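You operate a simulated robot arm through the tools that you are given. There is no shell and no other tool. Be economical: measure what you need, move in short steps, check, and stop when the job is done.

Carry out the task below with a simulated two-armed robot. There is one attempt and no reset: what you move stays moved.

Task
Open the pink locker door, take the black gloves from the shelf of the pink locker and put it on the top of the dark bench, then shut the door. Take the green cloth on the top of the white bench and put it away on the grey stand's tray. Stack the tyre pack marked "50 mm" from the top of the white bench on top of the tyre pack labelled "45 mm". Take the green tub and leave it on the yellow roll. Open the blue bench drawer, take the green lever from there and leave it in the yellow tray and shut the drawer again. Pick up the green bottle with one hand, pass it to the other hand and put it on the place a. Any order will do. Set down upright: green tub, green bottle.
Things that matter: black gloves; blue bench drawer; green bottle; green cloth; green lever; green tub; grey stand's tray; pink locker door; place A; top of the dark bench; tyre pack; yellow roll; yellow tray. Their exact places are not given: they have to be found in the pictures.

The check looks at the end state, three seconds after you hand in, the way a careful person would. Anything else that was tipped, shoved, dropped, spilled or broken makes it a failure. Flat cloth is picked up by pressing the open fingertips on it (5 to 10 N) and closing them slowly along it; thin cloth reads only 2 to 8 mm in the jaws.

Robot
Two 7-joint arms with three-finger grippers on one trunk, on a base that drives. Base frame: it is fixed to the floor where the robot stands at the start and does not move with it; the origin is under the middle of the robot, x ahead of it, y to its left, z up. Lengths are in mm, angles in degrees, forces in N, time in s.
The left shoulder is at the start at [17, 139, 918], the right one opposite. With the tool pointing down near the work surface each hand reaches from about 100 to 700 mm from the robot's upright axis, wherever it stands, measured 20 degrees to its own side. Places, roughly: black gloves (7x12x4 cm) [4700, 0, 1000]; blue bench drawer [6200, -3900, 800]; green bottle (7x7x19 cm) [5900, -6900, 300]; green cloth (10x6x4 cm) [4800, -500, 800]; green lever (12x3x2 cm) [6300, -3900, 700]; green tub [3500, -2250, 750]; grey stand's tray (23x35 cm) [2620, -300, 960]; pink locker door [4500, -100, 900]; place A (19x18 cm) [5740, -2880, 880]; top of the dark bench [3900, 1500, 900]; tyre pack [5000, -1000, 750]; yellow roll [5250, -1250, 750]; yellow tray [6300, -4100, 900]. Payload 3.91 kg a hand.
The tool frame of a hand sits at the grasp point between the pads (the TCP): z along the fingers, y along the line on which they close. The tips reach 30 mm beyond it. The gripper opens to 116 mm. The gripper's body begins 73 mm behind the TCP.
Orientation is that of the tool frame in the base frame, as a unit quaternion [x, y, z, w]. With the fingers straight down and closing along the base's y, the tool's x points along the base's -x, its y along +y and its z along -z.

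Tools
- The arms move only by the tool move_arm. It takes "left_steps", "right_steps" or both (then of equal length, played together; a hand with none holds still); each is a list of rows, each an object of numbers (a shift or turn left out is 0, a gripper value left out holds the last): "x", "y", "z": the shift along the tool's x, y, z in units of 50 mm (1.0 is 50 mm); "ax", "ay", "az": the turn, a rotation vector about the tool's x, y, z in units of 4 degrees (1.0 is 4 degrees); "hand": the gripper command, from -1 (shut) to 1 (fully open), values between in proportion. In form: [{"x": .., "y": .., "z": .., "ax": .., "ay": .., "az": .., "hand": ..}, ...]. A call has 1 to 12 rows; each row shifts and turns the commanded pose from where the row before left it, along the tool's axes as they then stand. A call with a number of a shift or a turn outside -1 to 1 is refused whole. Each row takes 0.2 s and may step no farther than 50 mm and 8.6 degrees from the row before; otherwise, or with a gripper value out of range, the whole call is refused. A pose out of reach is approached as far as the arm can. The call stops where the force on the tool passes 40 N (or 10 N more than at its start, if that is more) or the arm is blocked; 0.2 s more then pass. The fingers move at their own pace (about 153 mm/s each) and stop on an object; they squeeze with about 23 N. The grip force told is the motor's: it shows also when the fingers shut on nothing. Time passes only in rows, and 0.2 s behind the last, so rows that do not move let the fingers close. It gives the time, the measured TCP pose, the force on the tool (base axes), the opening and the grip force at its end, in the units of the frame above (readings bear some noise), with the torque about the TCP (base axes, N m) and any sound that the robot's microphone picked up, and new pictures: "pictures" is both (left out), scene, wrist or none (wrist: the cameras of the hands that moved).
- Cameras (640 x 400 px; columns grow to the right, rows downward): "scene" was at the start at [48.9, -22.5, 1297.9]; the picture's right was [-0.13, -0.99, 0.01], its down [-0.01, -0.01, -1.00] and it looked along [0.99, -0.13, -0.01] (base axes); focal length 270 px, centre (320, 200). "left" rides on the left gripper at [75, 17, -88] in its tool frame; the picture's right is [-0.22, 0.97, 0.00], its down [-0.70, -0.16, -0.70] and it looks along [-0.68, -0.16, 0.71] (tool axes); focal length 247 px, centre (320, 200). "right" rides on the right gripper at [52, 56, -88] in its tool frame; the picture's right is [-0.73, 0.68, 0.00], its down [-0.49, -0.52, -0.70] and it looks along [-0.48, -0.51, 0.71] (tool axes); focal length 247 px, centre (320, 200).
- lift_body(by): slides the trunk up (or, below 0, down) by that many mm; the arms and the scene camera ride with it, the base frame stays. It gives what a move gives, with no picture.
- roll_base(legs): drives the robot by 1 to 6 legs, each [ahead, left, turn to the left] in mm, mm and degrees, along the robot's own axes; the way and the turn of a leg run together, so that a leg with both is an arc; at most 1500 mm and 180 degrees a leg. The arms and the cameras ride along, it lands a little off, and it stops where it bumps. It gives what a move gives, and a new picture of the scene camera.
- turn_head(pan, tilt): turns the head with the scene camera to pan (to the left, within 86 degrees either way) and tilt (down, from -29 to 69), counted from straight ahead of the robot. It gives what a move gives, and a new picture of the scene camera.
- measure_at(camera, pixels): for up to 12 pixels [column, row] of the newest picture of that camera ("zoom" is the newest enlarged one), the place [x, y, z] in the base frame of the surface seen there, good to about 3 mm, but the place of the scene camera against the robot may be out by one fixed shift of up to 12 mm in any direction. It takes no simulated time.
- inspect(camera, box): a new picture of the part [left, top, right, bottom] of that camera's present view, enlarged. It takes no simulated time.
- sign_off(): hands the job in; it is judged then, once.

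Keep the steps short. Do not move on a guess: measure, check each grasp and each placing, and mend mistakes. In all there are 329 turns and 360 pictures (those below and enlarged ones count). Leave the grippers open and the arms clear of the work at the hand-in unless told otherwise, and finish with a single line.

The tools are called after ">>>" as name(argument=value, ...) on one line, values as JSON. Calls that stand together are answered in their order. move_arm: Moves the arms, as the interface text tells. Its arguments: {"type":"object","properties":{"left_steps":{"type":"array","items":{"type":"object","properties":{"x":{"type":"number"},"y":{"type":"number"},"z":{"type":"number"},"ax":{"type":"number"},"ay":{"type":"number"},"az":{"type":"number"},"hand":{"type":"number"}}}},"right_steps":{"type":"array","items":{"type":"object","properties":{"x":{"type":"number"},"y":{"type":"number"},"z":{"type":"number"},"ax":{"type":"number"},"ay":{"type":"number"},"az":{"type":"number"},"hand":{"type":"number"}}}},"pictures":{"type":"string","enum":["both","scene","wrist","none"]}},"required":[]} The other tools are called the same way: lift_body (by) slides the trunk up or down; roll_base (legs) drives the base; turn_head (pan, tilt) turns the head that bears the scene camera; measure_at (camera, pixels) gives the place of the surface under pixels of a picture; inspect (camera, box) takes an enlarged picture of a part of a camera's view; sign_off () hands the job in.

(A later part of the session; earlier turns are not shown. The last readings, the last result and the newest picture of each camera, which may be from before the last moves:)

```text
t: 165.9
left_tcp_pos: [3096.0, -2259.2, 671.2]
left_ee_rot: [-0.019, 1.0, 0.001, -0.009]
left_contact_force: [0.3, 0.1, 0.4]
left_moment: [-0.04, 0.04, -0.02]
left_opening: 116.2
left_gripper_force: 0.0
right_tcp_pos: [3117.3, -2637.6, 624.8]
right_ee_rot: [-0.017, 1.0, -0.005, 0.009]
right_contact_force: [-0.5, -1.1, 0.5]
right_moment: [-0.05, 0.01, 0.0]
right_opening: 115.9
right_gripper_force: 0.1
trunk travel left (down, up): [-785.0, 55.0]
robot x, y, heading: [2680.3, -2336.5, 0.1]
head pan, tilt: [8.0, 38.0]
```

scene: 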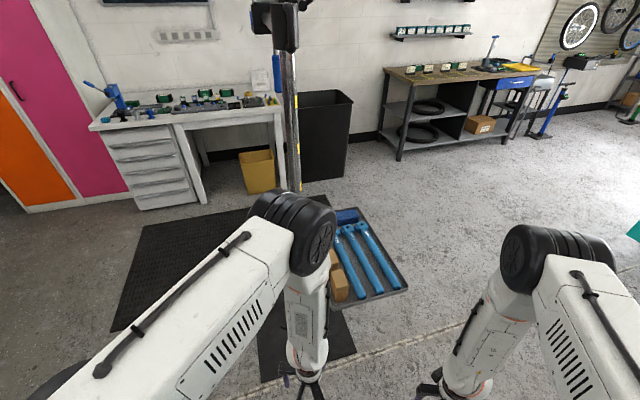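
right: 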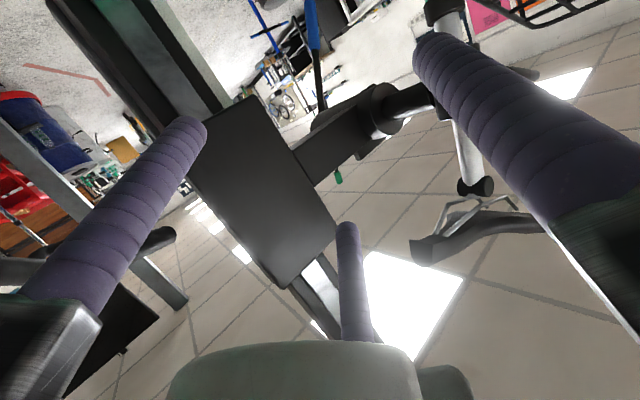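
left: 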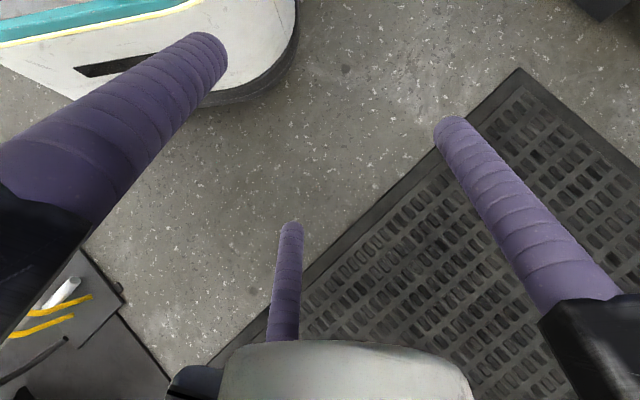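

The left arm hides the tray. I'll pull the left hand back and out.

>>> move_arm(left_steps=[{"x": 0.7, "y": 0.7}, {"x": 0.7, "y": 0.7}, {"x": 0.5, "y": 0.8}, {"y": 1}, {"y": 1}], pictures="scene")

```text
t: 167.2
left_tcp_pos: [2992.2, -2050.1, 672.7]
left_ee_rot: [-0.018, 1.0, -0.001, -0.009]
left_contact_force: [-0.6, -0.4, 0.3]
left_moment: [-0.03, 0.01, 0.0]
left_opening: 116.1
left_gripper_force: 0.0
right_tcp_pos: [3116.1, -2636.5, 625.1]
right_ee_rot: [-0.018, 1.0, -0.007, 0.009]
right_contact_force: [0.2, -0.1, 0.3]
right_moment: [-0.02, -0.03, 0.02]
right_opening: 115.9
right_gripper_force: 0.1
trunk travel left (down, up): [-785.0, 55.0]
robot x, y, heading: [2685.8, -2339.3, 0.1]
head pan, tilt: [8.0, 38.0]
```

scene: 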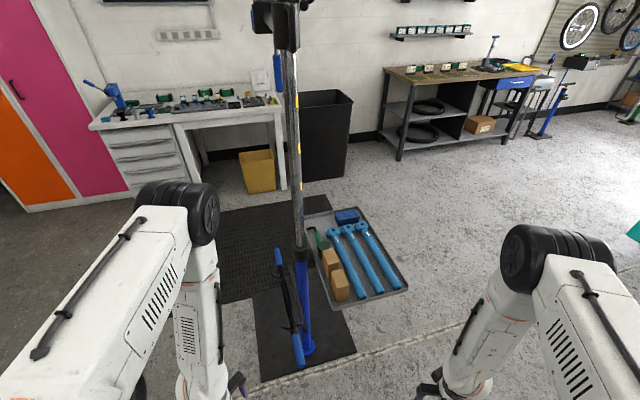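

>>> inspect(camera="scene", box=[260, 190, 420, 310])

>>> measure_at(camera="zoom", pixels=[[235, 190], [240, 175], [250, 205], [220, 160], [280, 270], [320, 370], [340, 110], [340, 470], [580, 380], [200, 330], [60, 260], [180, 60]])

```text
3.33 times, centred on (340, 250) of scene
```

zoom: 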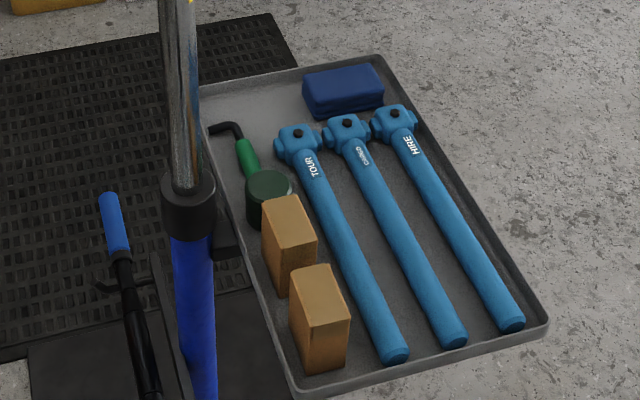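

```text
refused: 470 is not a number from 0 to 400
```

>>> measure_at(camera="zoom", pixels=[[268, 182], [250, 183], [288, 188], [262, 172], [270, 200], [258, 215], [290, 220], [230, 240], [187, 200], [300, 388], [240, 150], [315, 130]])

```text
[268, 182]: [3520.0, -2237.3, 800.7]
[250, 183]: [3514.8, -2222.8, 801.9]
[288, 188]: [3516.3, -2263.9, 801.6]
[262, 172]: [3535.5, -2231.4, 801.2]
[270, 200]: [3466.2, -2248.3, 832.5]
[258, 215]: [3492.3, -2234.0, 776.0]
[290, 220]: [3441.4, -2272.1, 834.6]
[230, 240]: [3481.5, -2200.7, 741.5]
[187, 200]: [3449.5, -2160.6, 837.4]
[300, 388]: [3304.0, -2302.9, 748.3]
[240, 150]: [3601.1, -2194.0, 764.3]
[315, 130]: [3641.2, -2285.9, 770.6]
```

>>> measure_at(camera="zoom", pixels=[[165, 100], [195, 100], [180, 100], [165, 200], [212, 200], [300, 165], [318, 195], [335, 235], [305, 215], [275, 232], [247, 180], [255, 165]])

>>> measure_at(camera="scene", pixels=[[285, 30], [270, 15], [292, 100], [298, 170], [255, 15], [302, 5]])

```text
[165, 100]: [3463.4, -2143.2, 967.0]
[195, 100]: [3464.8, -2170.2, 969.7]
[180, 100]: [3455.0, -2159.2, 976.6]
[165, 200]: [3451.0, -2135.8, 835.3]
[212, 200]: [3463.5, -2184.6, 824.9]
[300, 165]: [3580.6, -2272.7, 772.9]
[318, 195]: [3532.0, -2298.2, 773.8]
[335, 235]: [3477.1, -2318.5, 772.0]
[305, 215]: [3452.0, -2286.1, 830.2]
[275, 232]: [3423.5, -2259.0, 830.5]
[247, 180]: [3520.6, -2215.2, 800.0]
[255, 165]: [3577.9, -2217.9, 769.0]
```

```text
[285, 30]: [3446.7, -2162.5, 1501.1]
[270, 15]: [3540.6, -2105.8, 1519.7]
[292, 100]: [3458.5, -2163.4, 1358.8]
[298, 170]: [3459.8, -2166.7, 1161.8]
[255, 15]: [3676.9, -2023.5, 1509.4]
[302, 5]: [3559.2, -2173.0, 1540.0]
```

The tub is the dark-green lidded cylinder at about (3517,−2240), lid z 801, ⌀≈46. The post is on its left, so the right arm will take it. Checking floor obstacles before moving closer.

>>> measure_at(camera="scene", pixels=[[278, 255], [298, 350], [262, 378], [350, 352], [405, 288], [365, 305], [255, 300], [310, 350]])

>>> move_arm(right_steps=[{"z": -0.9, "x": 0.5}, {"z": -0.9, "x": 0.5}, {"z": -0.9}, {"z": -0.9}, {"z": -0.9}, {"z": -0.9}, {"z": -0.9}], pictures="none")

```text
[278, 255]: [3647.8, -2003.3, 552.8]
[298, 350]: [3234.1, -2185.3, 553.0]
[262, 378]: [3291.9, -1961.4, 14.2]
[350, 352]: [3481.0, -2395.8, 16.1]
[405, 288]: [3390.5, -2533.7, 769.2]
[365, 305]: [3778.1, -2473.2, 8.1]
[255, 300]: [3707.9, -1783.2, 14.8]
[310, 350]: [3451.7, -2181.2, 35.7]
```

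```text
refused: row 1 steps farther than a row can; nothing moved
```

>>> move_arm(right_steps=[{"z": -0.85, "x": 0.5}, {"z": -0.85, "x": 0.5}, {"z": -0.9}, {"z": -0.9}, {"z": -0.9}, {"z": -0.9}, {"z": -0.9}], pictures="none")

>>> roll_base(legs=[[230, 50, 0]])

```text
t: 168.8
left_tcp_pos: [2991.3, -2050.6, 674.9]
left_ee_rot: [-0.019, 1.0, 0.0, -0.007]
left_contact_force: [-0.1, -0.4, 0.1]
left_moment: [-0.04, 0.0, 0.03]
left_opening: 116.0
left_gripper_force: 0.0
right_tcp_pos: [3060.6, -2633.8, 934.9]
right_ee_rot: [-0.016, 1.0, -0.007, 0.009]
right_contact_force: [0.1, 0.4, -1.0]
right_moment: [0.01, -0.04, 0.0]
right_opening: 116.1
right_gripper_force: 0.1
trunk travel left (down, up): [-785.0, 55.0]
robot x, y, heading: [2682.4, -2340.0, 0.3]
head pan, tilt: [8.0, 38.0]
```

```text
t: 170.5
left_tcp_pos: [3227.1, -1999.7, 673.7]
left_ee_rot: [-0.019, 1.0, 0.001, -0.009]
left_contact_force: [-0.2, 0.5, 0.4]
left_moment: [-0.02, 0.04, 0.0]
left_opening: 115.9
left_gripper_force: 0.0
right_tcp_pos: [3297.0, -2585.2, 934.0]
right_ee_rot: [-0.018, 1.0, -0.006, 0.009]
right_contact_force: [0.8, -0.2, -0.3]
right_moment: [0.01, -0.03, -0.02]
right_opening: 116.2
right_gripper_force: 0.1
trunk travel left (down, up): [-785.0, 55.0]
robot x, y, heading: [2917.9, -2286.7, 0.1]
head pan, tilt: [8.0, 38.0]
```

scene: 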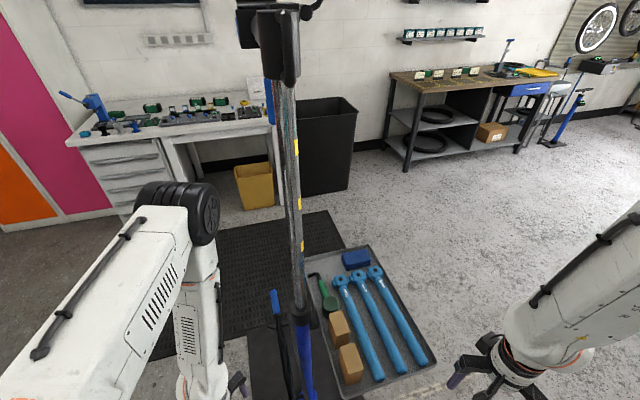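

Moving the right hand to hover over the tub.

>>> move_arm(right_steps=[{"x": -0.49, "y": 0.77, "z": -0.06, "hand": 0.1}, {"x": -0.49, "y": 0.77, "z": -0.06}, {"x": -0.49, "y": 0.77, "z": -0.06}, {"x": -0.49, "y": 0.77, "z": -0.06}, {"x": -0.49, "y": 0.77, "z": -0.06}, {"x": -0.49, "y": 0.77, "z": -0.06}, {"x": -0.49, "y": 0.77, "z": -0.06}, {"x": -0.49, "y": 0.77, "z": -0.06}, {"x": -0.49, "y": 0.75, "z": -0.06}], pictures="both")

```text
t: 172.5
left_tcp_pos: [3226.7, -1999.7, 673.2]
left_ee_rot: [-0.019, 1.0, 0.0, -0.009]
left_contact_force: [0.0, 1.0, 0.0]
left_moment: [0.02, 0.0, 0.0]
left_opening: 116.1
left_gripper_force: 0.0
right_tcp_pos: [3516.7, -2239.6, 971.1]
right_ee_rot: [0.003, 1.0, 0.016, 0.007]
right_contact_force: [-0.2, 0.2, 0.7]
right_moment: [0.0, 0.01, 0.03]
right_opening: 64.0
right_gripper_force: 0.0
trunk travel left (down, up): [-785.0, 55.0]
robot x, y, heading: [2916.6, -2291.2, 0.2]
head pan, tilt: [8.0, 38.0]
```

scene: 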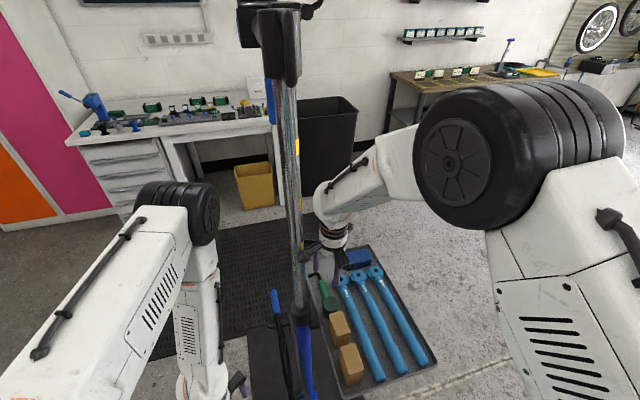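
right: 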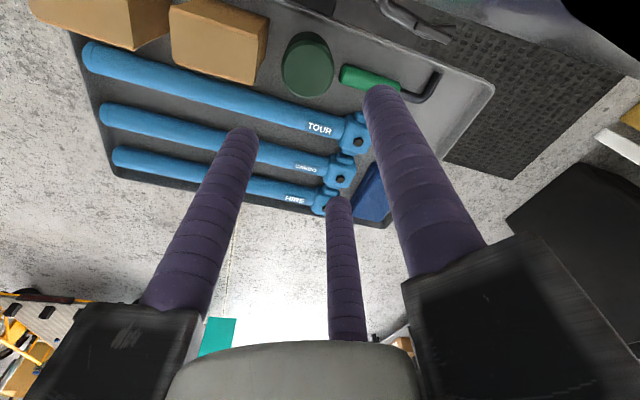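

>>> measure_at(camera="right", pixels=[[307, 55], [287, 62], [331, 58], [308, 38], [308, 75], [262, 30], [345, 75], [320, 108], [335, 120]])

```text
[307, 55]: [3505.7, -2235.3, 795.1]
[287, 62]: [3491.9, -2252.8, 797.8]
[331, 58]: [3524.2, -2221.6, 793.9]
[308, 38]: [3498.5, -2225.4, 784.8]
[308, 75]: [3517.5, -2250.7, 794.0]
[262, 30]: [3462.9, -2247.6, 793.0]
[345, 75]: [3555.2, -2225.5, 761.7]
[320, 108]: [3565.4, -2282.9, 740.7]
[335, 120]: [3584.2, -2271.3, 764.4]
```

The wrist camera puts the tub's lid at (3508,−2238,795), so the scene camera is off by about (+9,−2,+6). I'll descend to z 789.

>>> move_arm(right_steps=[{"x": 0.18, "y": 0.04, "z": 0.6}, {"z": 0.8}, {"z": 0.8}, {"z": 0.7}, {"z": 0.37}, {"z": 0.37}], pictures="wrist")

```text
t: 173.4
left_tcp_pos: [3225.1, -2000.4, 673.8]
left_ee_rot: [-0.02, 1.0, 0.001, -0.009]
left_contact_force: [0.0, -0.5, 0.7]
left_moment: [-0.03, -0.02, 0.02]
left_opening: 115.8
left_gripper_force: 0.2
right_tcp_pos: [3504.6, -2231.2, 854.7]
right_ee_rot: [-0.013, 1.0, -0.002, 0.015]
right_contact_force: [0.0, 1.2, 10.0]
right_moment: [-0.23, 0.35, -0.04]
right_opening: 63.9
right_gripper_force: 0.1
trunk travel left (down, up): [-785.0, 55.0]
robot x, y, heading: [2921.6, -2285.9, 0.1]
head pan, tilt: [8.0, 38.0]
stopped in row 4 (right hand): the force on the tool passed its limit at 119 N (the readings are from after the stop); the commanded pose is now the measured one
```

right: 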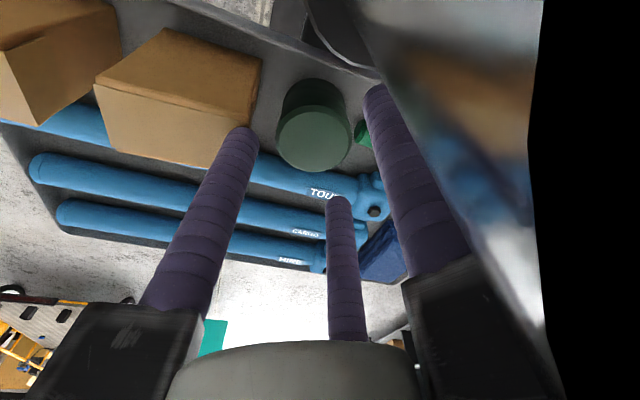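

A finger touched the stand's collar at z≈825. I'll go up, turn the hand 45° clockwise so the fingers pass clear of the collar, box and hex key, and re-centre.

>>> move_arm(right_steps=[{"z": -0.9}, {"z": -0.9}, {"az": 1}, {"az": 1}, {"az": 1}, {"az": 1}, {"az": 1}, {"az": 1}, {"az": 1}, {"az": 1}, {"az": 1}, {"az": 1}], pictures="none")

>>> inspect(camera="scene", box=[260, 190, 440, 390])

>>> inspect(camera="right", box=[0, 0, 640, 400])

```text
t: 176.0
left_tcp_pos: [3226.3, -1999.3, 674.0]
left_ee_rot: [-0.019, 1.0, 0.001, -0.009]
left_contact_force: [0.3, -0.3, 0.8]
left_moment: [0.0, 0.01, -0.01]
left_opening: 116.0
left_gripper_force: 0.0
right_tcp_pos: [3508.7, -2239.5, 946.4]
right_ee_rot: [0.347, 0.938, 0.014, 0.004]
right_contact_force: [0.0, 0.3, 0.8]
right_moment: [0.01, 0.01, 0.0]
right_opening: 64.1
right_gripper_force: 0.1
trunk travel left (down, up): [-785.0, 55.0]
robot x, y, heading: [2921.3, -2291.3, 0.1]
head pan, tilt: [8.0, 38.0]
```

```text
2.00 times, centred on (350, 290) of scene
```

zoom: 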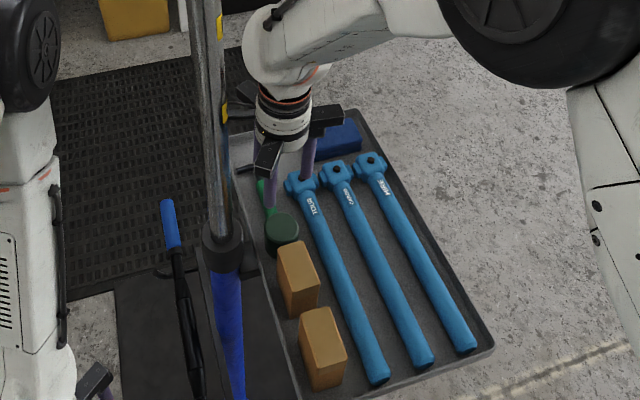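

```text
1.00 times, centred on (320, 200) of right (not enlarged: the box is as wide or as high as the picture)
```

zoom: 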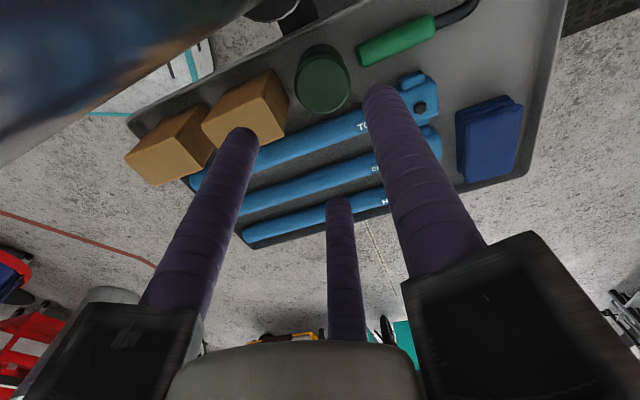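

>>> measure_at(camera="zoom", pixels=[[322, 82], [297, 82], [348, 82], [322, 60], [322, 108]])

```text
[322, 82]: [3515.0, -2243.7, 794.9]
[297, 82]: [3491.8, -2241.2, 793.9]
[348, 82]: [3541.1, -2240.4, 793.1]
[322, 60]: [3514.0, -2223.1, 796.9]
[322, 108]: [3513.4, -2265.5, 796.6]
```

Wrist view now gives the tub centre (3515,−2243), lid 795. Shifting a few mm and descending to TCP z 800.

>>> move_arm(right_steps=[{"x": -0.16, "y": 0.03, "z": 0.6}, {"z": 0.7}, {"z": 0.6}, {"z": 0.5}, {"z": 0.3}, {"z": 0.22}], pictures="wrist")

```text
t: 177.4
left_tcp_pos: [3227.6, -2001.0, 672.2]
left_ee_rot: [-0.02, 1.0, 0.001, -0.008]
left_contact_force: [-0.7, 0.1, 0.3]
left_moment: [-0.02, -0.03, -0.03]
left_opening: 116.1
left_gripper_force: 0.0
right_tcp_pos: [3513.9, -2236.7, 798.6]
right_ee_rot: [0.329, 0.944, 0.0, 0.014]
right_contact_force: [0.3, 1.0, 0.0]
right_moment: [0.04, 0.03, -0.03]
right_opening: 63.9
right_gripper_force: 0.2
trunk travel left (down, up): [-785.0, 55.0]
robot x, y, heading: [2918.6, -2288.6, 0.3]
head pan, tilt: [8.0, 38.0]
```

right: 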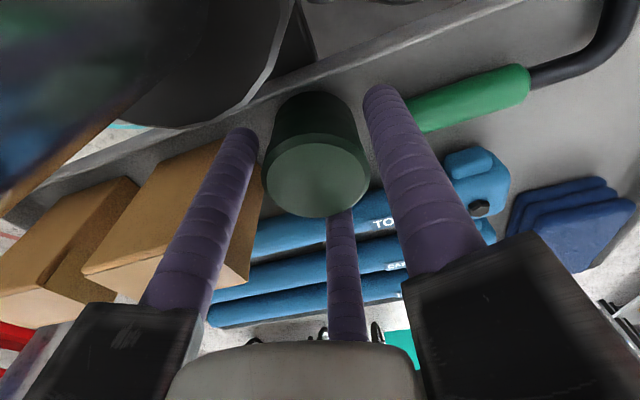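

The tub's lid is centred at the TCP (318,178), between the fingers. Closing.

>>> move_arm(right_steps=[{"hand": -0.2}, {"hand": -0.6}, {"hand": -1}, {"hand": -1}], pictures="none")

>>> move_arm(right_steps=[{"z": -0.3}, {"z": -0.6}, {"z": -0.9}, {"z": -0.9}, {"z": -0.9}], pictures="both")

```text
t: 178.4
left_tcp_pos: [3227.4, -2001.1, 673.1]
left_ee_rot: [-0.02, 1.0, 0.0, -0.008]
left_contact_force: [-0.1, 0.0, 0.0]
left_moment: [-0.03, 0.01, 0.0]
left_opening: 116.2
left_gripper_force: 0.0
right_tcp_pos: [3514.0, -2236.1, 798.0]
right_ee_rot: [0.33, 0.944, 0.002, 0.015]
right_contact_force: [1.1, 0.0, -0.3]
right_moment: [0.01, -0.01, 0.01]
right_opening: 52.7
right_gripper_force: 23.5
trunk travel left (down, up): [-785.0, 55.0]
robot x, y, heading: [2917.8, -2291.6, 0.4]
head pan, tilt: [8.0, 38.0]
```

```text
t: 179.8
left_tcp_pos: [3226.8, -2000.9, 673.2]
left_ee_rot: [-0.019, 1.0, 0.001, -0.009]
left_contact_force: [1.0, 0.9, -0.1]
left_moment: [0.03, 0.01, 0.03]
left_opening: 116.1
left_gripper_force: 0.0
right_tcp_pos: [3489.1, -2250.8, 929.7]
right_ee_rot: [0.346, 0.937, -0.007, -0.04]
right_contact_force: [-0.2, 0.2, -0.7]
right_moment: [0.0, -0.03, -0.02]
right_opening: 53.3
right_gripper_force: 23.3
trunk travel left (down, up): [-785.0, 55.0]
robot x, y, heading: [2918.8, -2290.2, -0.3]
head pan, tilt: [8.0, 38.0]
stopped in row 5 (right hand): the arm was blocked; the commanded pose is now the measured one
```

scene: 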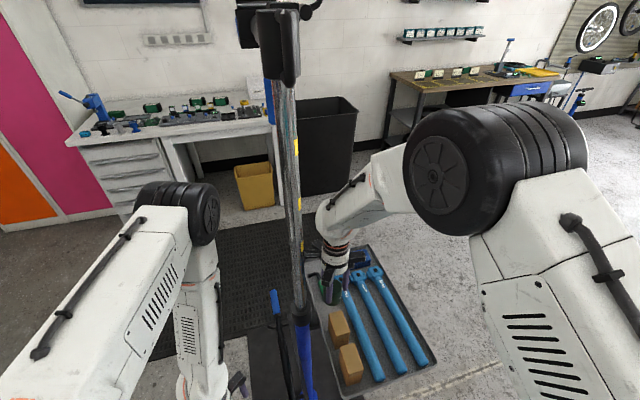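
right: 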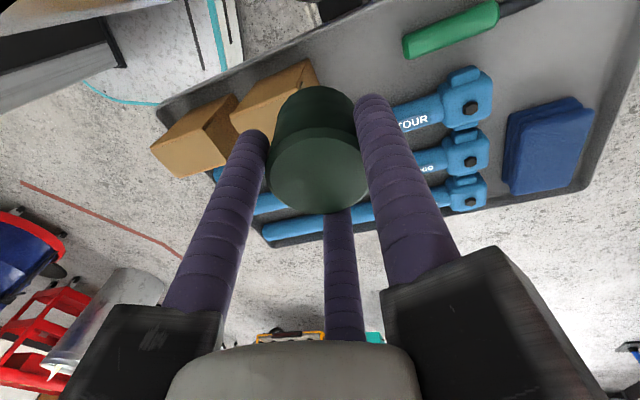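

Tub held (53 mm, 23 N). The wrist is close to the post, so I'll move right, away from it, and then up.

>>> move_arm(right_steps=[{"x": -0.5, "y": -0.6}, {"x": -0.5, "y": -0.6}, {"x": -0.5, "y": -0.6}, {"x": -0.5, "y": -0.6}, {"z": -0.8}, {"x": 0.4, "y": -0.8}, {"x": 0.4, "y": -0.8}], pictures="scene")

```text
t: 181.4
left_tcp_pos: [3226.9, -2002.2, 674.0]
left_ee_rot: [-0.019, 1.0, 0.001, -0.008]
left_contact_force: [-0.7, -0.3, 0.4]
left_moment: [0.04, -0.02, -0.01]
left_opening: 116.2
left_gripper_force: 0.1
right_tcp_pos: [3405.1, -2440.3, 973.2]
right_ee_rot: [0.345, 0.938, -0.008, -0.037]
right_contact_force: [-0.4, 0.1, -1.7]
right_moment: [-0.01, -0.01, 0.0]
right_opening: 52.9
right_gripper_force: 22.4
trunk travel left (down, up): [-785.0, 55.0]
robot x, y, heading: [2916.3, -2288.1, 0.1]
head pan, tilt: [8.0, 38.0]
```

scene: 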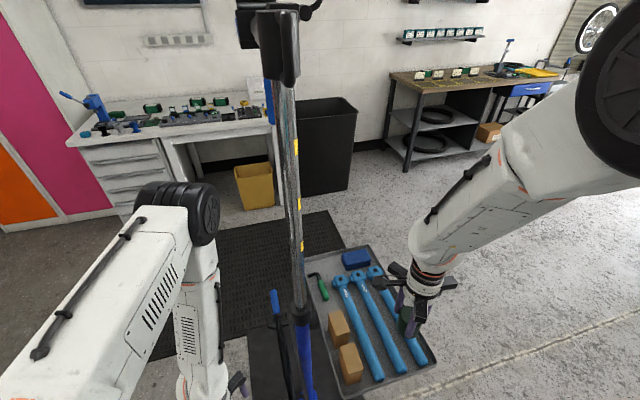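

Tub safe. I'll raise the left hand, then back out, strafe left between the stool and the white bike, and drive up towards the white bench.

>>> move_arm(left_steps=[{"z": -0.9}, {"z": -0.9}, {"z": -0.9}, {"z": -0.9}, {"z": -0.9}, {"z": -0.9}], right_steps=[{"x": 0.8}, {"x": 0.8}, {"x": 0.5, "z": -0.3}, {"z": 0}, {"z": 0}, {"z": 0}], pictures="none")

>>> roll_base(legs=[[-320, 0, 0], [0, 1200, 0], [1000, 0, 0]])

```text
t: 182.8
left_tcp_pos: [3260.7, -1993.8, 933.5]
left_ee_rot: [-0.019, 1.0, 0.001, -0.009]
left_contact_force: [0.1, 0.3, 0.7]
left_moment: [-0.03, -0.03, 0.02]
left_opening: 116.0
left_gripper_force: 0.0
left hand out of reach, approached as far as the arm can: row 5, 6
right_tcp_pos: [3327.3, -2374.0, 998.1]
right_ee_rot: [0.344, 0.938, -0.009, -0.037]
right_contact_force: [-0.4, 0.0, -0.5]
right_moment: [-0.02, -0.01, 0.01]
right_opening: 52.6
right_gripper_force: 22.1
trunk travel left (down, up): [-785.0, 55.0]
robot x, y, heading: [2921.4, -2289.8, 0.2]
head pan, tilt: [8.0, 38.0]
```

```text
t: 187.6
left_tcp_pos: [2933.3, -1634.3, 933.4]
left_ee_rot: [0.012, 1.0, 0.001, -0.012]
left_contact_force: [0.8, -0.1, 0.9]
left_moment: [0.06, 0.04, -0.02]
left_opening: 116.1
left_gripper_force: 0.0
right_tcp_pos: [2975.2, -2018.3, 997.1]
right_ee_rot: [0.374, 0.926, -0.006, -0.039]
right_contact_force: [-0.3, 0.1, -1.1]
right_moment: [0.03, -0.01, -0.02]
right_opening: 53.1
right_gripper_force: 22.9
trunk travel left (down, up): [-785.0, 55.0]
robot x, y, heading: [2568.3, -1909.8, -3.6]
head pan, tilt: [8.0, 38.0]
stopped in leg 2: the robot was blocked; the commanded pose is now the measured one
```

scene: 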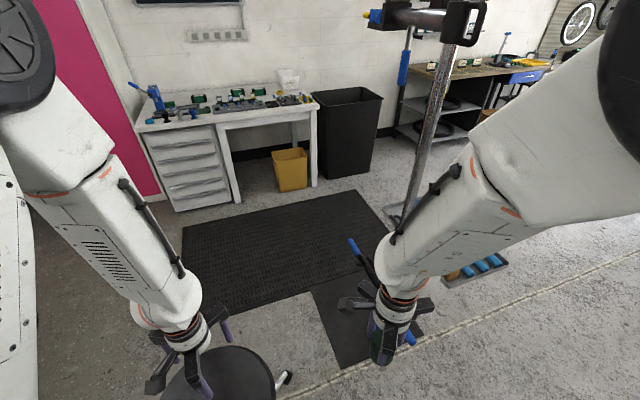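

The base bumped something, possibly the stool's foot. I'll check the stool's position.

>>> measure_at(camera="scene", pixels=[[220, 375], [180, 380], [265, 375], [285, 380]])

>>> turn_head(pan=45, tilt=50)

```text
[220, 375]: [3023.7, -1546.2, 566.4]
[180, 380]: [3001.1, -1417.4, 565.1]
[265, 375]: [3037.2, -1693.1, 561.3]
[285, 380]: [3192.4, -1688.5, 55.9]
```

```text
t: 188.6
left_tcp_pos: [2933.0, -1632.3, 933.5]
left_ee_rot: [0.013, 1.0, 0.0, -0.01]
left_contact_force: [0.5, 0.1, 0.8]
left_moment: [0.02, -0.01, -0.01]
left_opening: 116.0
left_gripper_force: 0.1
right_tcp_pos: [2975.7, -2015.4, 996.2]
right_ee_rot: [0.375, 0.926, -0.007, -0.038]
right_contact_force: [-0.2, 0.9, -1.9]
right_moment: [-0.01, 0.03, 0.03]
right_opening: 53.0
right_gripper_force: 22.9
trunk travel left (down, up): [-785.0, 55.0]
robot x, y, heading: [2571.6, -1907.5, -3.8]
head pan, tilt: [45.0, 50.0]
```

scene: 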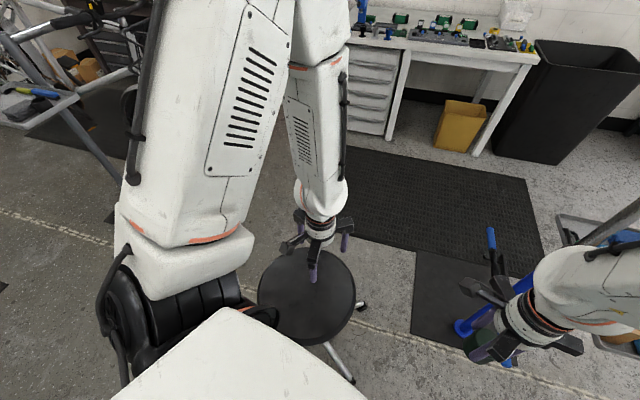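

The stool's feet spread wide on that side. I'll go round the right of the stand instead: right 1000, ahead 1530, then left.

>>> roll_base(legs=[[-60, -1000, 3.8], [1500, 0, 0], [0, 1400, 0]])

>>> turn_head(pan=10, tilt=35)

```text
t: 204.0
left_tcp_pos: [4416.7, -2103.7, 960.7]
left_ee_rot: [-0.023, 0.996, 0.021, 0.08]
left_contact_force: [-0.6, -1.1, -0.6]
left_moment: [0.07, -0.06, -0.01]
left_opening: 116.1
left_gripper_force: 0.0
right_tcp_pos: [4402.2, -2503.5, 1010.1]
right_ee_rot: [0.341, 0.94, 0.004, -0.017]
right_contact_force: [1.0, -1.5, -1.8]
right_moment: [0.09, 0.04, 0.02]
right_opening: 52.7
right_gripper_force: 22.8
trunk travel left (down, up): [-785.0, 55.0]
robot x, y, heading: [4038.4, -2410.4, 0.6]
head pan, tilt: [45.0, 50.0]
stopped in leg 3: the robot was blocked; the commanded pose is now the measured one
```

scene: 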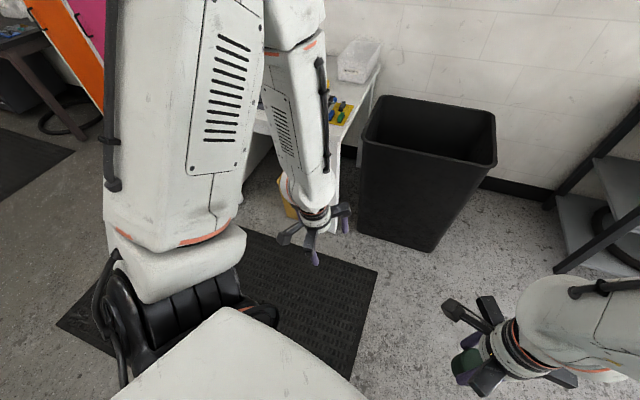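

```text
t: 205.0
left_tcp_pos: [4404.1, -2075.4, 958.3]
left_ee_rot: [-0.024, 0.996, 0.019, 0.081]
left_contact_force: [-1.8, -0.5, 0.0]
left_moment: [0.06, -0.07, 0.01]
left_opening: 115.8
left_gripper_force: 0.1
right_tcp_pos: [4387.6, -2479.0, 1007.5]
right_ee_rot: [0.341, 0.94, 0.0, -0.018]
right_contact_force: [0.2, -0.5, -0.8]
right_moment: [0.05, -0.01, 0.0]
right_opening: 52.9
right_gripper_force: 22.9
trunk travel left (down, up): [-785.0, 55.0]
robot x, y, heading: [4016.5, -2388.4, 0.8]
head pan, tilt: [10.0, 35.0]
```

scene: 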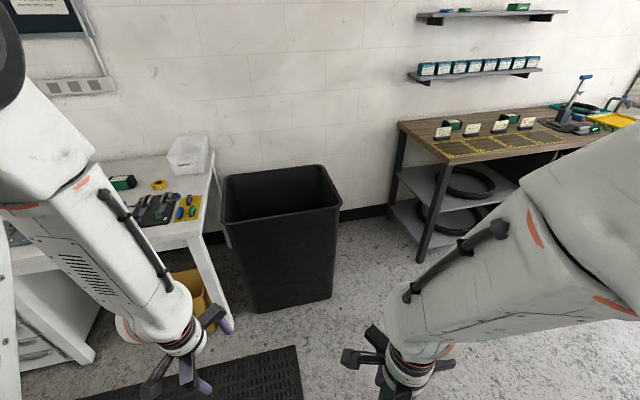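

The robot got blocked and shifted slightly by itself. I'll check whether it's settled or tilted.

>>> turn_head(pan=60, tilt=60)

>>> measure_at(camera="scene", pixels=[[320, 200], [300, 380], [200, 390], [420, 390], [400, 60], [500, 300], [240, 60]])

```text
t: 206.2
left_tcp_pos: [4424.6, -2078.0, 959.3]
left_ee_rot: [-0.023, 0.995, 0.016, 0.091]
left_contact_force: [-0.9, 0.9, -0.2]
left_moment: [-0.02, -0.08, -0.04]
left_opening: 116.2
left_gripper_force: 0.0
right_tcp_pos: [4394.0, -2481.1, 1010.4]
right_ee_rot: [0.342, 0.94, -0.003, -0.014]
right_contact_force: [-0.3, -0.1, -1.0]
right_moment: [0.0, -0.1, -0.02]
right_opening: 52.8
right_gripper_force: 22.7
trunk travel left (down, up): [-785.0, 55.0]
robot x, y, heading: [4026.8, -2398.4, 0.4]
head pan, tilt: [60.0, 60.0]
```

scene: 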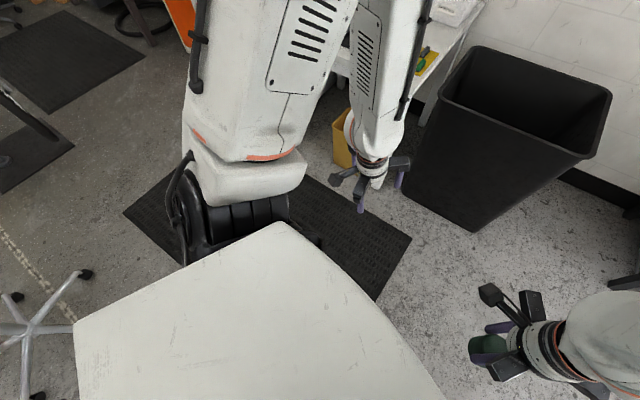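

```text
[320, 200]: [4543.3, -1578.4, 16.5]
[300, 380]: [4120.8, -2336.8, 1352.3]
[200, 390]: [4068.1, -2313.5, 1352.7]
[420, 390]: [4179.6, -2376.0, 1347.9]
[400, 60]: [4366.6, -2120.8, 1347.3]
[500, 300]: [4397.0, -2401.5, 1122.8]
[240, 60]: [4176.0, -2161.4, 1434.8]
```

>>> measure_at(camera="scene", pixels=[[85, 275], [20, 328], [40, 395], [15, 298], [40, 130], [130, 215], [410, 238], [290, 180]])

>>> turn_head(pan=86, tilt=55)

```text
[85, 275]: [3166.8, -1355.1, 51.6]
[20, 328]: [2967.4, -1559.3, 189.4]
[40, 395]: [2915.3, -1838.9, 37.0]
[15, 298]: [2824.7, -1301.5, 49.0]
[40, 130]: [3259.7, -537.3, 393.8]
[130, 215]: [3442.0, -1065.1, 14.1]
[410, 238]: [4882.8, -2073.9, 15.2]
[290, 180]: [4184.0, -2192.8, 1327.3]
```

```text
t: 207.1
left_tcp_pos: [4434.0, -2082.0, 957.6]
left_ee_rot: [-0.025, 0.996, 0.017, 0.089]
left_contact_force: [-0.3, 0.1, 0.8]
left_moment: [-0.06, 0.01, -0.01]
left_opening: 116.0
left_gripper_force: 0.1
right_tcp_pos: [4407.3, -2484.5, 1009.4]
right_ee_rot: [0.339, 0.941, -0.003, -0.016]
right_contact_force: [-0.1, -0.5, -1.9]
right_moment: [-0.01, 0.01, -0.01]
right_opening: 52.7
right_gripper_force: 23.0
trunk travel left (down, up): [-785.0, 55.0]
robot x, y, heading: [4033.2, -2405.4, 1.0]
head pan, tilt: [85.9, 55.0]
```

scene: 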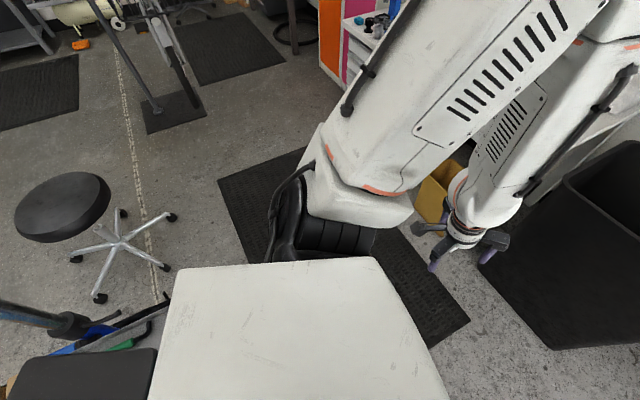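

The stand's clamp head (lower left of the picture, by the robot's left rear) is what I bumped. I'll move right, away from it, and check.

>>> measure_at(camera="scene", pixels=[[80, 375], [60, 330], [110, 340], [150, 305], [150, 370], [20, 312], [60, 205], [100, 250]])

>>> roll_base(legs=[[0, -250, 0]])

```text
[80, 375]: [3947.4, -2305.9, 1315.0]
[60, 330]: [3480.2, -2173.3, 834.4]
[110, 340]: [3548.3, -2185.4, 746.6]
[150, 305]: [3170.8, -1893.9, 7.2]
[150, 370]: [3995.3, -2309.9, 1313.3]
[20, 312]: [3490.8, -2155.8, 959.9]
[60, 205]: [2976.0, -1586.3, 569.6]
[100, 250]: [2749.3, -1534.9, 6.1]
```

```text
t: 208.8
left_tcp_pos: [4395.6, -2336.3, 949.9]
left_ee_rot: [-0.023, 0.998, 0.009, 0.056]
left_contact_force: [-0.6, 0.2, 0.1]
left_moment: [-0.02, -0.03, 0.02]
left_opening: 116.1
left_gripper_force: 0.1
right_tcp_pos: [4408.3, -2730.4, 1008.6]
right_ee_rot: [0.342, 0.94, -0.002, -0.016]
right_contact_force: [0.0, -0.7, -0.7]
right_moment: [-0.02, -0.03, 0.01]
right_opening: 53.0
right_gripper_force: 22.7
trunk travel left (down, up): [-785.0, 55.0]
robot x, y, heading: [4035.7, -2649.1, 0.3]
head pan, tilt: [85.9, 55.0]
```

scene: 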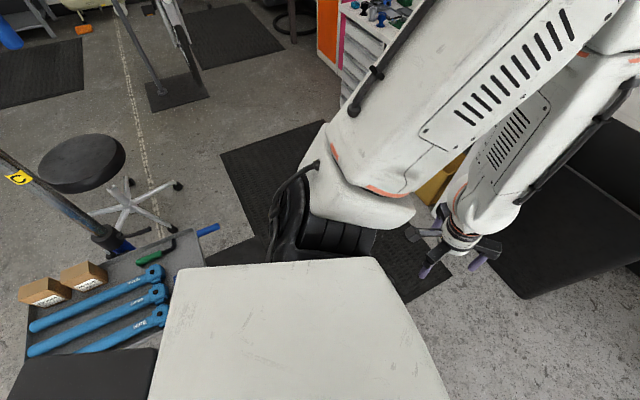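

>>> measure_at(camera="scene", pixels=[[400, 303], [448, 286], [222, 155], [240, 240], [230, 250], [262, 240], [330, 125]])

>>> turn_head(pan=30, tilt=40)

```text
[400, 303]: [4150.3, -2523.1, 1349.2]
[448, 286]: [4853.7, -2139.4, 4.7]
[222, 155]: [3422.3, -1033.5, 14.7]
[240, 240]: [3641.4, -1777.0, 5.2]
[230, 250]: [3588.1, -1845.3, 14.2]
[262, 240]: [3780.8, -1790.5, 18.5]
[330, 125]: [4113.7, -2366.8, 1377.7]
```

```text
t: 210.1
left_tcp_pos: [4396.4, -2338.2, 949.4]
left_ee_rot: [-0.024, 0.998, 0.009, 0.056]
left_contact_force: [-0.3, 1.0, 0.1]
left_moment: [-0.02, -0.04, 0.01]
left_opening: 116.1
left_gripper_force: 0.1
right_tcp_pos: [4408.3, -2731.3, 1007.4]
right_ee_rot: [0.341, 0.94, -0.004, -0.017]
right_contact_force: [0.1, 0.3, -0.3]
right_moment: [0.02, -0.03, 0.01]
right_opening: 52.7
right_gripper_force: 22.6
trunk travel left (down, up): [-785.0, 55.0]
robot x, y, heading: [4036.7, -2648.3, 0.5]
head pan, tilt: [30.0, 40.0]
```

scene: 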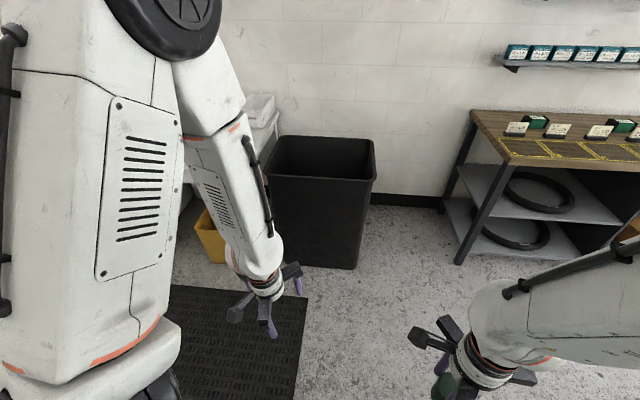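

>>> measure_at(camera="scene", pixels=[[306, 300], [296, 385], [230, 290], [190, 288], [318, 265], [365, 180], [280, 140], [262, 115], [205, 250]])

```text
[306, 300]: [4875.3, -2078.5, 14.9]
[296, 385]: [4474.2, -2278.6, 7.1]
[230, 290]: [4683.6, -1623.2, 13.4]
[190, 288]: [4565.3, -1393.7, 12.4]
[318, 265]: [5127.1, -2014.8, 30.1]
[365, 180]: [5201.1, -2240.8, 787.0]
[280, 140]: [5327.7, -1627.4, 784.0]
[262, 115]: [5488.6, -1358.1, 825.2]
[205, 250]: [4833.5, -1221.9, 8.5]
```

Everything here is turned about 23° and there's a 14 mm mat before the bench; strafing onto it stalled. I'll face +23°, go ahead alongside the mat, and then drive onto it head-on.

>>> roll_base(legs=[[0, 0, 22.5], [820, 0, 0], [0, 0, 90]])

>>> roll_base(legs=[[800, 0, 0]])

```text
t: 219.5
left_tcp_pos: [4368.5, -2115.0, 949.9]
left_ee_rot: [0.843, -0.535, -0.051, -0.024]
left_contact_force: [-0.5, -0.2, 0.6]
left_moment: [0.0, 0.01, -0.01]
left_opening: 115.7
left_gripper_force: 0.0
right_tcp_pos: [4727.2, -1952.3, 1007.1]
right_ee_rot: [-0.592, 0.805, -0.017, -0.008]
right_contact_force: [1.0, 0.0, -1.2]
right_moment: [0.03, -0.02, 0.01]
right_opening: 52.9
right_gripper_force: 23.2
trunk travel left (down, up): [-785.0, 55.0]
robot x, y, heading: [4794.1, -2328.1, 113.2]
head pan, tilt: [30.0, 40.0]
```

scene: 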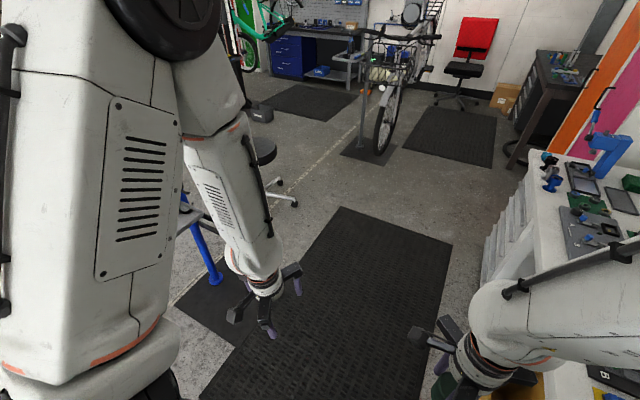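

```text
t: 223.8
left_tcp_pos: [4060.0, -1380.0, 949.1]
left_ee_rot: [0.841, -0.538, -0.051, -0.024]
left_contact_force: [0.2, 0.4, -0.2]
left_moment: [-0.03, 0.01, 0.02]
left_opening: 115.9
left_gripper_force: 0.0
right_tcp_pos: [4419.1, -1221.9, 1008.3]
right_ee_rot: [-0.589, 0.808, -0.015, -0.006]
right_contact_force: [-0.9, 0.1, -1.2]
right_moment: [-0.01, -0.01, -0.02]
right_opening: 52.9
right_gripper_force: 23.0
trunk travel left (down, up): [-785.0, 55.0]
robot x, y, heading: [4481.3, -1598.2, 112.6]
head pan, tilt: [30.0, 40.0]
```

scene: 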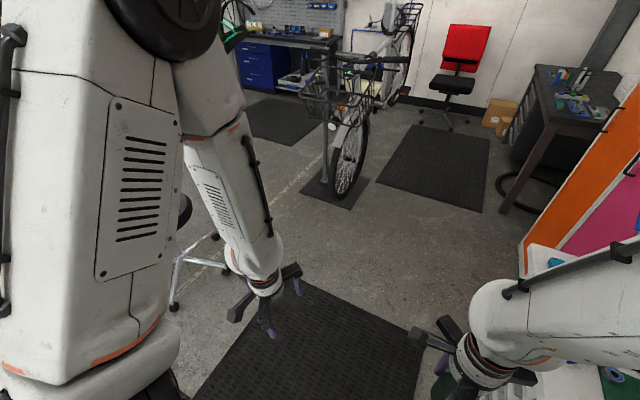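

Driving on the mat is fine. Now turning right to face the white bench.

>>> roll_base(legs=[[0, 0, -89.6]])

>>> turn_head(pan=0, tilt=40)

```text
t: 228.0
left_tcp_pos: [4695.4, -1170.1, 949.7]
left_ee_rot: [-0.218, 0.974, 0.02, 0.053]
left_contact_force: [0.0, 0.0, -0.1]
left_moment: [0.0, 0.03, 0.0]
left_opening: 116.0
left_gripper_force: 0.1
right_tcp_pos: [4856.1, -1528.9, 1007.6]
right_ee_rot: [0.151, 0.988, -0.007, -0.016]
right_contact_force: [1.1, 0.4, -1.0]
right_moment: [-0.02, -0.01, -0.01]
right_opening: 52.9
right_gripper_force: 22.6
trunk travel left (down, up): [-785.0, 55.0]
robot x, y, heading: [4484.0, -1596.5, 23.0]
head pan, tilt: [30.0, 40.0]
```

scene: 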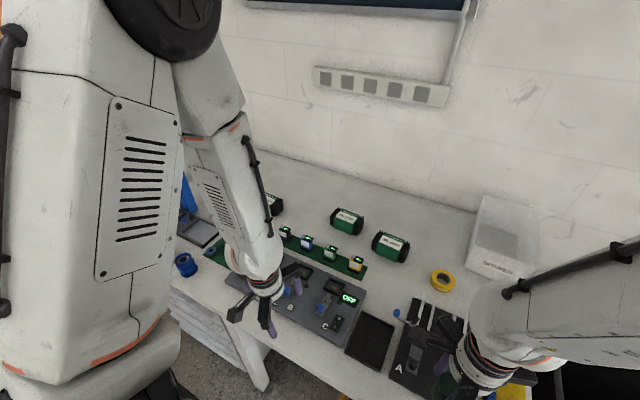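

```text
t: 229.0
left_tcp_pos: [4697.0, -1169.8, 949.3]
left_ee_rot: [-0.218, 0.974, 0.019, 0.055]
left_contact_force: [0.4, -0.1, -0.5]
left_moment: [0.0, 0.0, -0.02]
left_opening: 116.1
left_gripper_force: 0.0
right_tcp_pos: [4856.5, -1529.2, 1009.1]
right_ee_rot: [0.151, 0.988, -0.006, -0.016]
right_contact_force: [0.4, 0.1, -1.7]
right_moment: [0.01, -0.01, 0.01]
right_opening: 52.9
right_gripper_force: 23.2
trunk travel left (down, up): [-785.0, 55.0]
robot x, y, heading: [4486.0, -1594.4, 23.2]
head pan, tilt: [0.0, 40.0]
```

scene: 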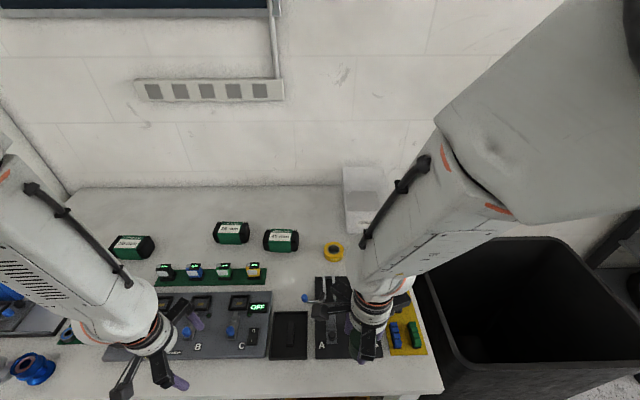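

The yellow roll is the tape at (333,253). Zooming on the labelled packs and the roll.

>>> inspect(camera="scene", box=[100, 215, 360, 285])

>>> measure_at(camera="scene", pixels=[[333, 243], [333, 250], [324, 252], [343, 252], [333, 262], [280, 232], [231, 225], [130, 240], [345, 215], [300, 270], [280, 375], [372, 185]])

```text
2.46 times, centred on (230, 250) of scene
```

zoom: 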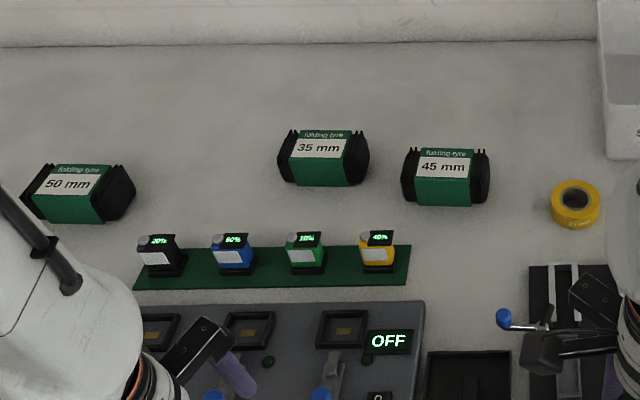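

```text
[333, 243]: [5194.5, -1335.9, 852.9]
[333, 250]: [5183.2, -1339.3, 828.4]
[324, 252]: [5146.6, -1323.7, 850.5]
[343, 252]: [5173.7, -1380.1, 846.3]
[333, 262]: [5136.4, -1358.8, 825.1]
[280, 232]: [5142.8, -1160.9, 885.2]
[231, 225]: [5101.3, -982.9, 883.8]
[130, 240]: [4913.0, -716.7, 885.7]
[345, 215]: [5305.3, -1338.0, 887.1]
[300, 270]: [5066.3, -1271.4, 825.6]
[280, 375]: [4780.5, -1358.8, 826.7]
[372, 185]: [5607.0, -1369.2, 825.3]
```

Labels read: 50 mm (left), 35 mm, 45 mm (right). Tape roll true centre ≈(5154,−1353), top ≈845. I'll drive 80 mm closer, level the tub, and hover above the roll.

>>> roll_base(legs=[[80, 0, 0]])

>>> move_arm(right_steps=[{"ax": -0.45, "ay": -0.8}, {"x": -0.57, "y": 0.68, "z": 0.1}, {"x": -0.57, "y": 0.68, "z": 0.1}, {"x": -0.57, "y": 0.68, "z": 0.1}, {"x": -0.57, "y": 0.68, "z": 0.1}, {"x": -0.57, "y": 0.68, "z": 0.1}, {"x": -0.57, "y": 0.68, "z": 0.1}], pictures="both")

```text
t: 230.0
left_tcp_pos: [4744.2, -1150.7, 950.3]
left_ee_rot: [-0.217, 0.974, 0.02, 0.054]
left_contact_force: [0.3, 0.8, -0.8]
left_moment: [0.0, 0.01, 0.0]
left_opening: 116.1
left_gripper_force: 0.1
right_tcp_pos: [4904.2, -1509.5, 1008.4]
right_ee_rot: [0.151, 0.988, -0.007, -0.016]
right_contact_force: [-0.1, 0.3, -0.5]
right_moment: [-0.03, 0.05, 0.01]
right_opening: 52.9
right_gripper_force: 23.7
trunk travel left (down, up): [-785.0, 55.0]
robot x, y, heading: [4531.5, -1575.7, 23.2]
head pan, tilt: [0.0, 40.0]
stopped in leg 1: the robot was blocked; the commanded pose is now the measured one
```

scene: 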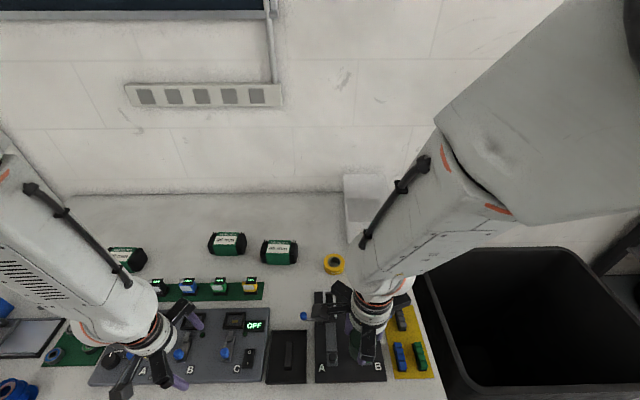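

```text
t: 231.6
left_tcp_pos: [4745.2, -1148.6, 948.3]
left_ee_rot: [-0.218, 0.974, 0.02, 0.054]
left_contact_force: [0.3, 0.9, 0.0]
left_moment: [-0.01, -0.01, -0.04]
left_opening: 116.1
left_gripper_force: 0.0
right_tcp_pos: [5133.8, -1367.2, 987.0]
right_ee_rot: [0.155, 0.988, 0.006, 0.012]
right_contact_force: [-0.3, 0.5, -1.3]
right_moment: [-0.02, 0.03, 0.03]
right_opening: 52.9
right_gripper_force: 23.3
trunk travel left (down, up): [-785.0, 55.0]
robot x, y, heading: [4529.7, -1578.6, 23.4]
head pan, tilt: [0.0, 40.0]
```

scene: 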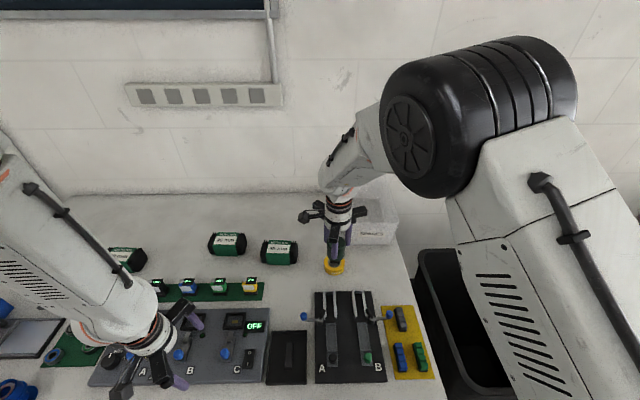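
right: 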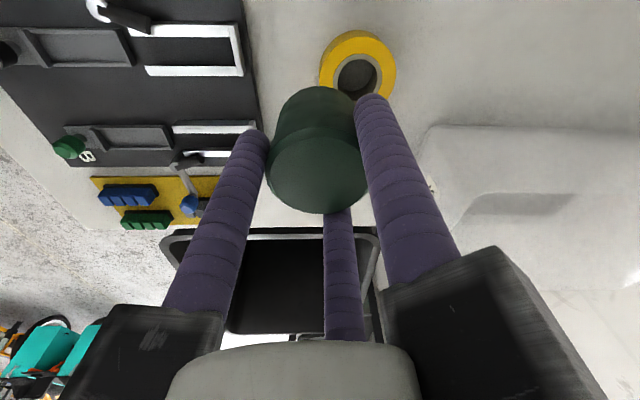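

The base touched the bench at 48 mm; items look undisturbed. Measuring the roll with the wrist camera.

>>> measure_at(camera="right", pixels=[[326, 72], [391, 68], [357, 35], [340, 45], [380, 50], [330, 85], [386, 85], [358, 75], [410, 110]])

```text
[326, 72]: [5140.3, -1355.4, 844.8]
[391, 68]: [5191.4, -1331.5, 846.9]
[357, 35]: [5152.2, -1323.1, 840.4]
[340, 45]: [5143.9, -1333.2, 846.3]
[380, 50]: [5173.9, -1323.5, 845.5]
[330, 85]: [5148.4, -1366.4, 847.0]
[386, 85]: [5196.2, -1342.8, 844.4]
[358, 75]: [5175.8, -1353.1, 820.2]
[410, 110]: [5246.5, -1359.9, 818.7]
```

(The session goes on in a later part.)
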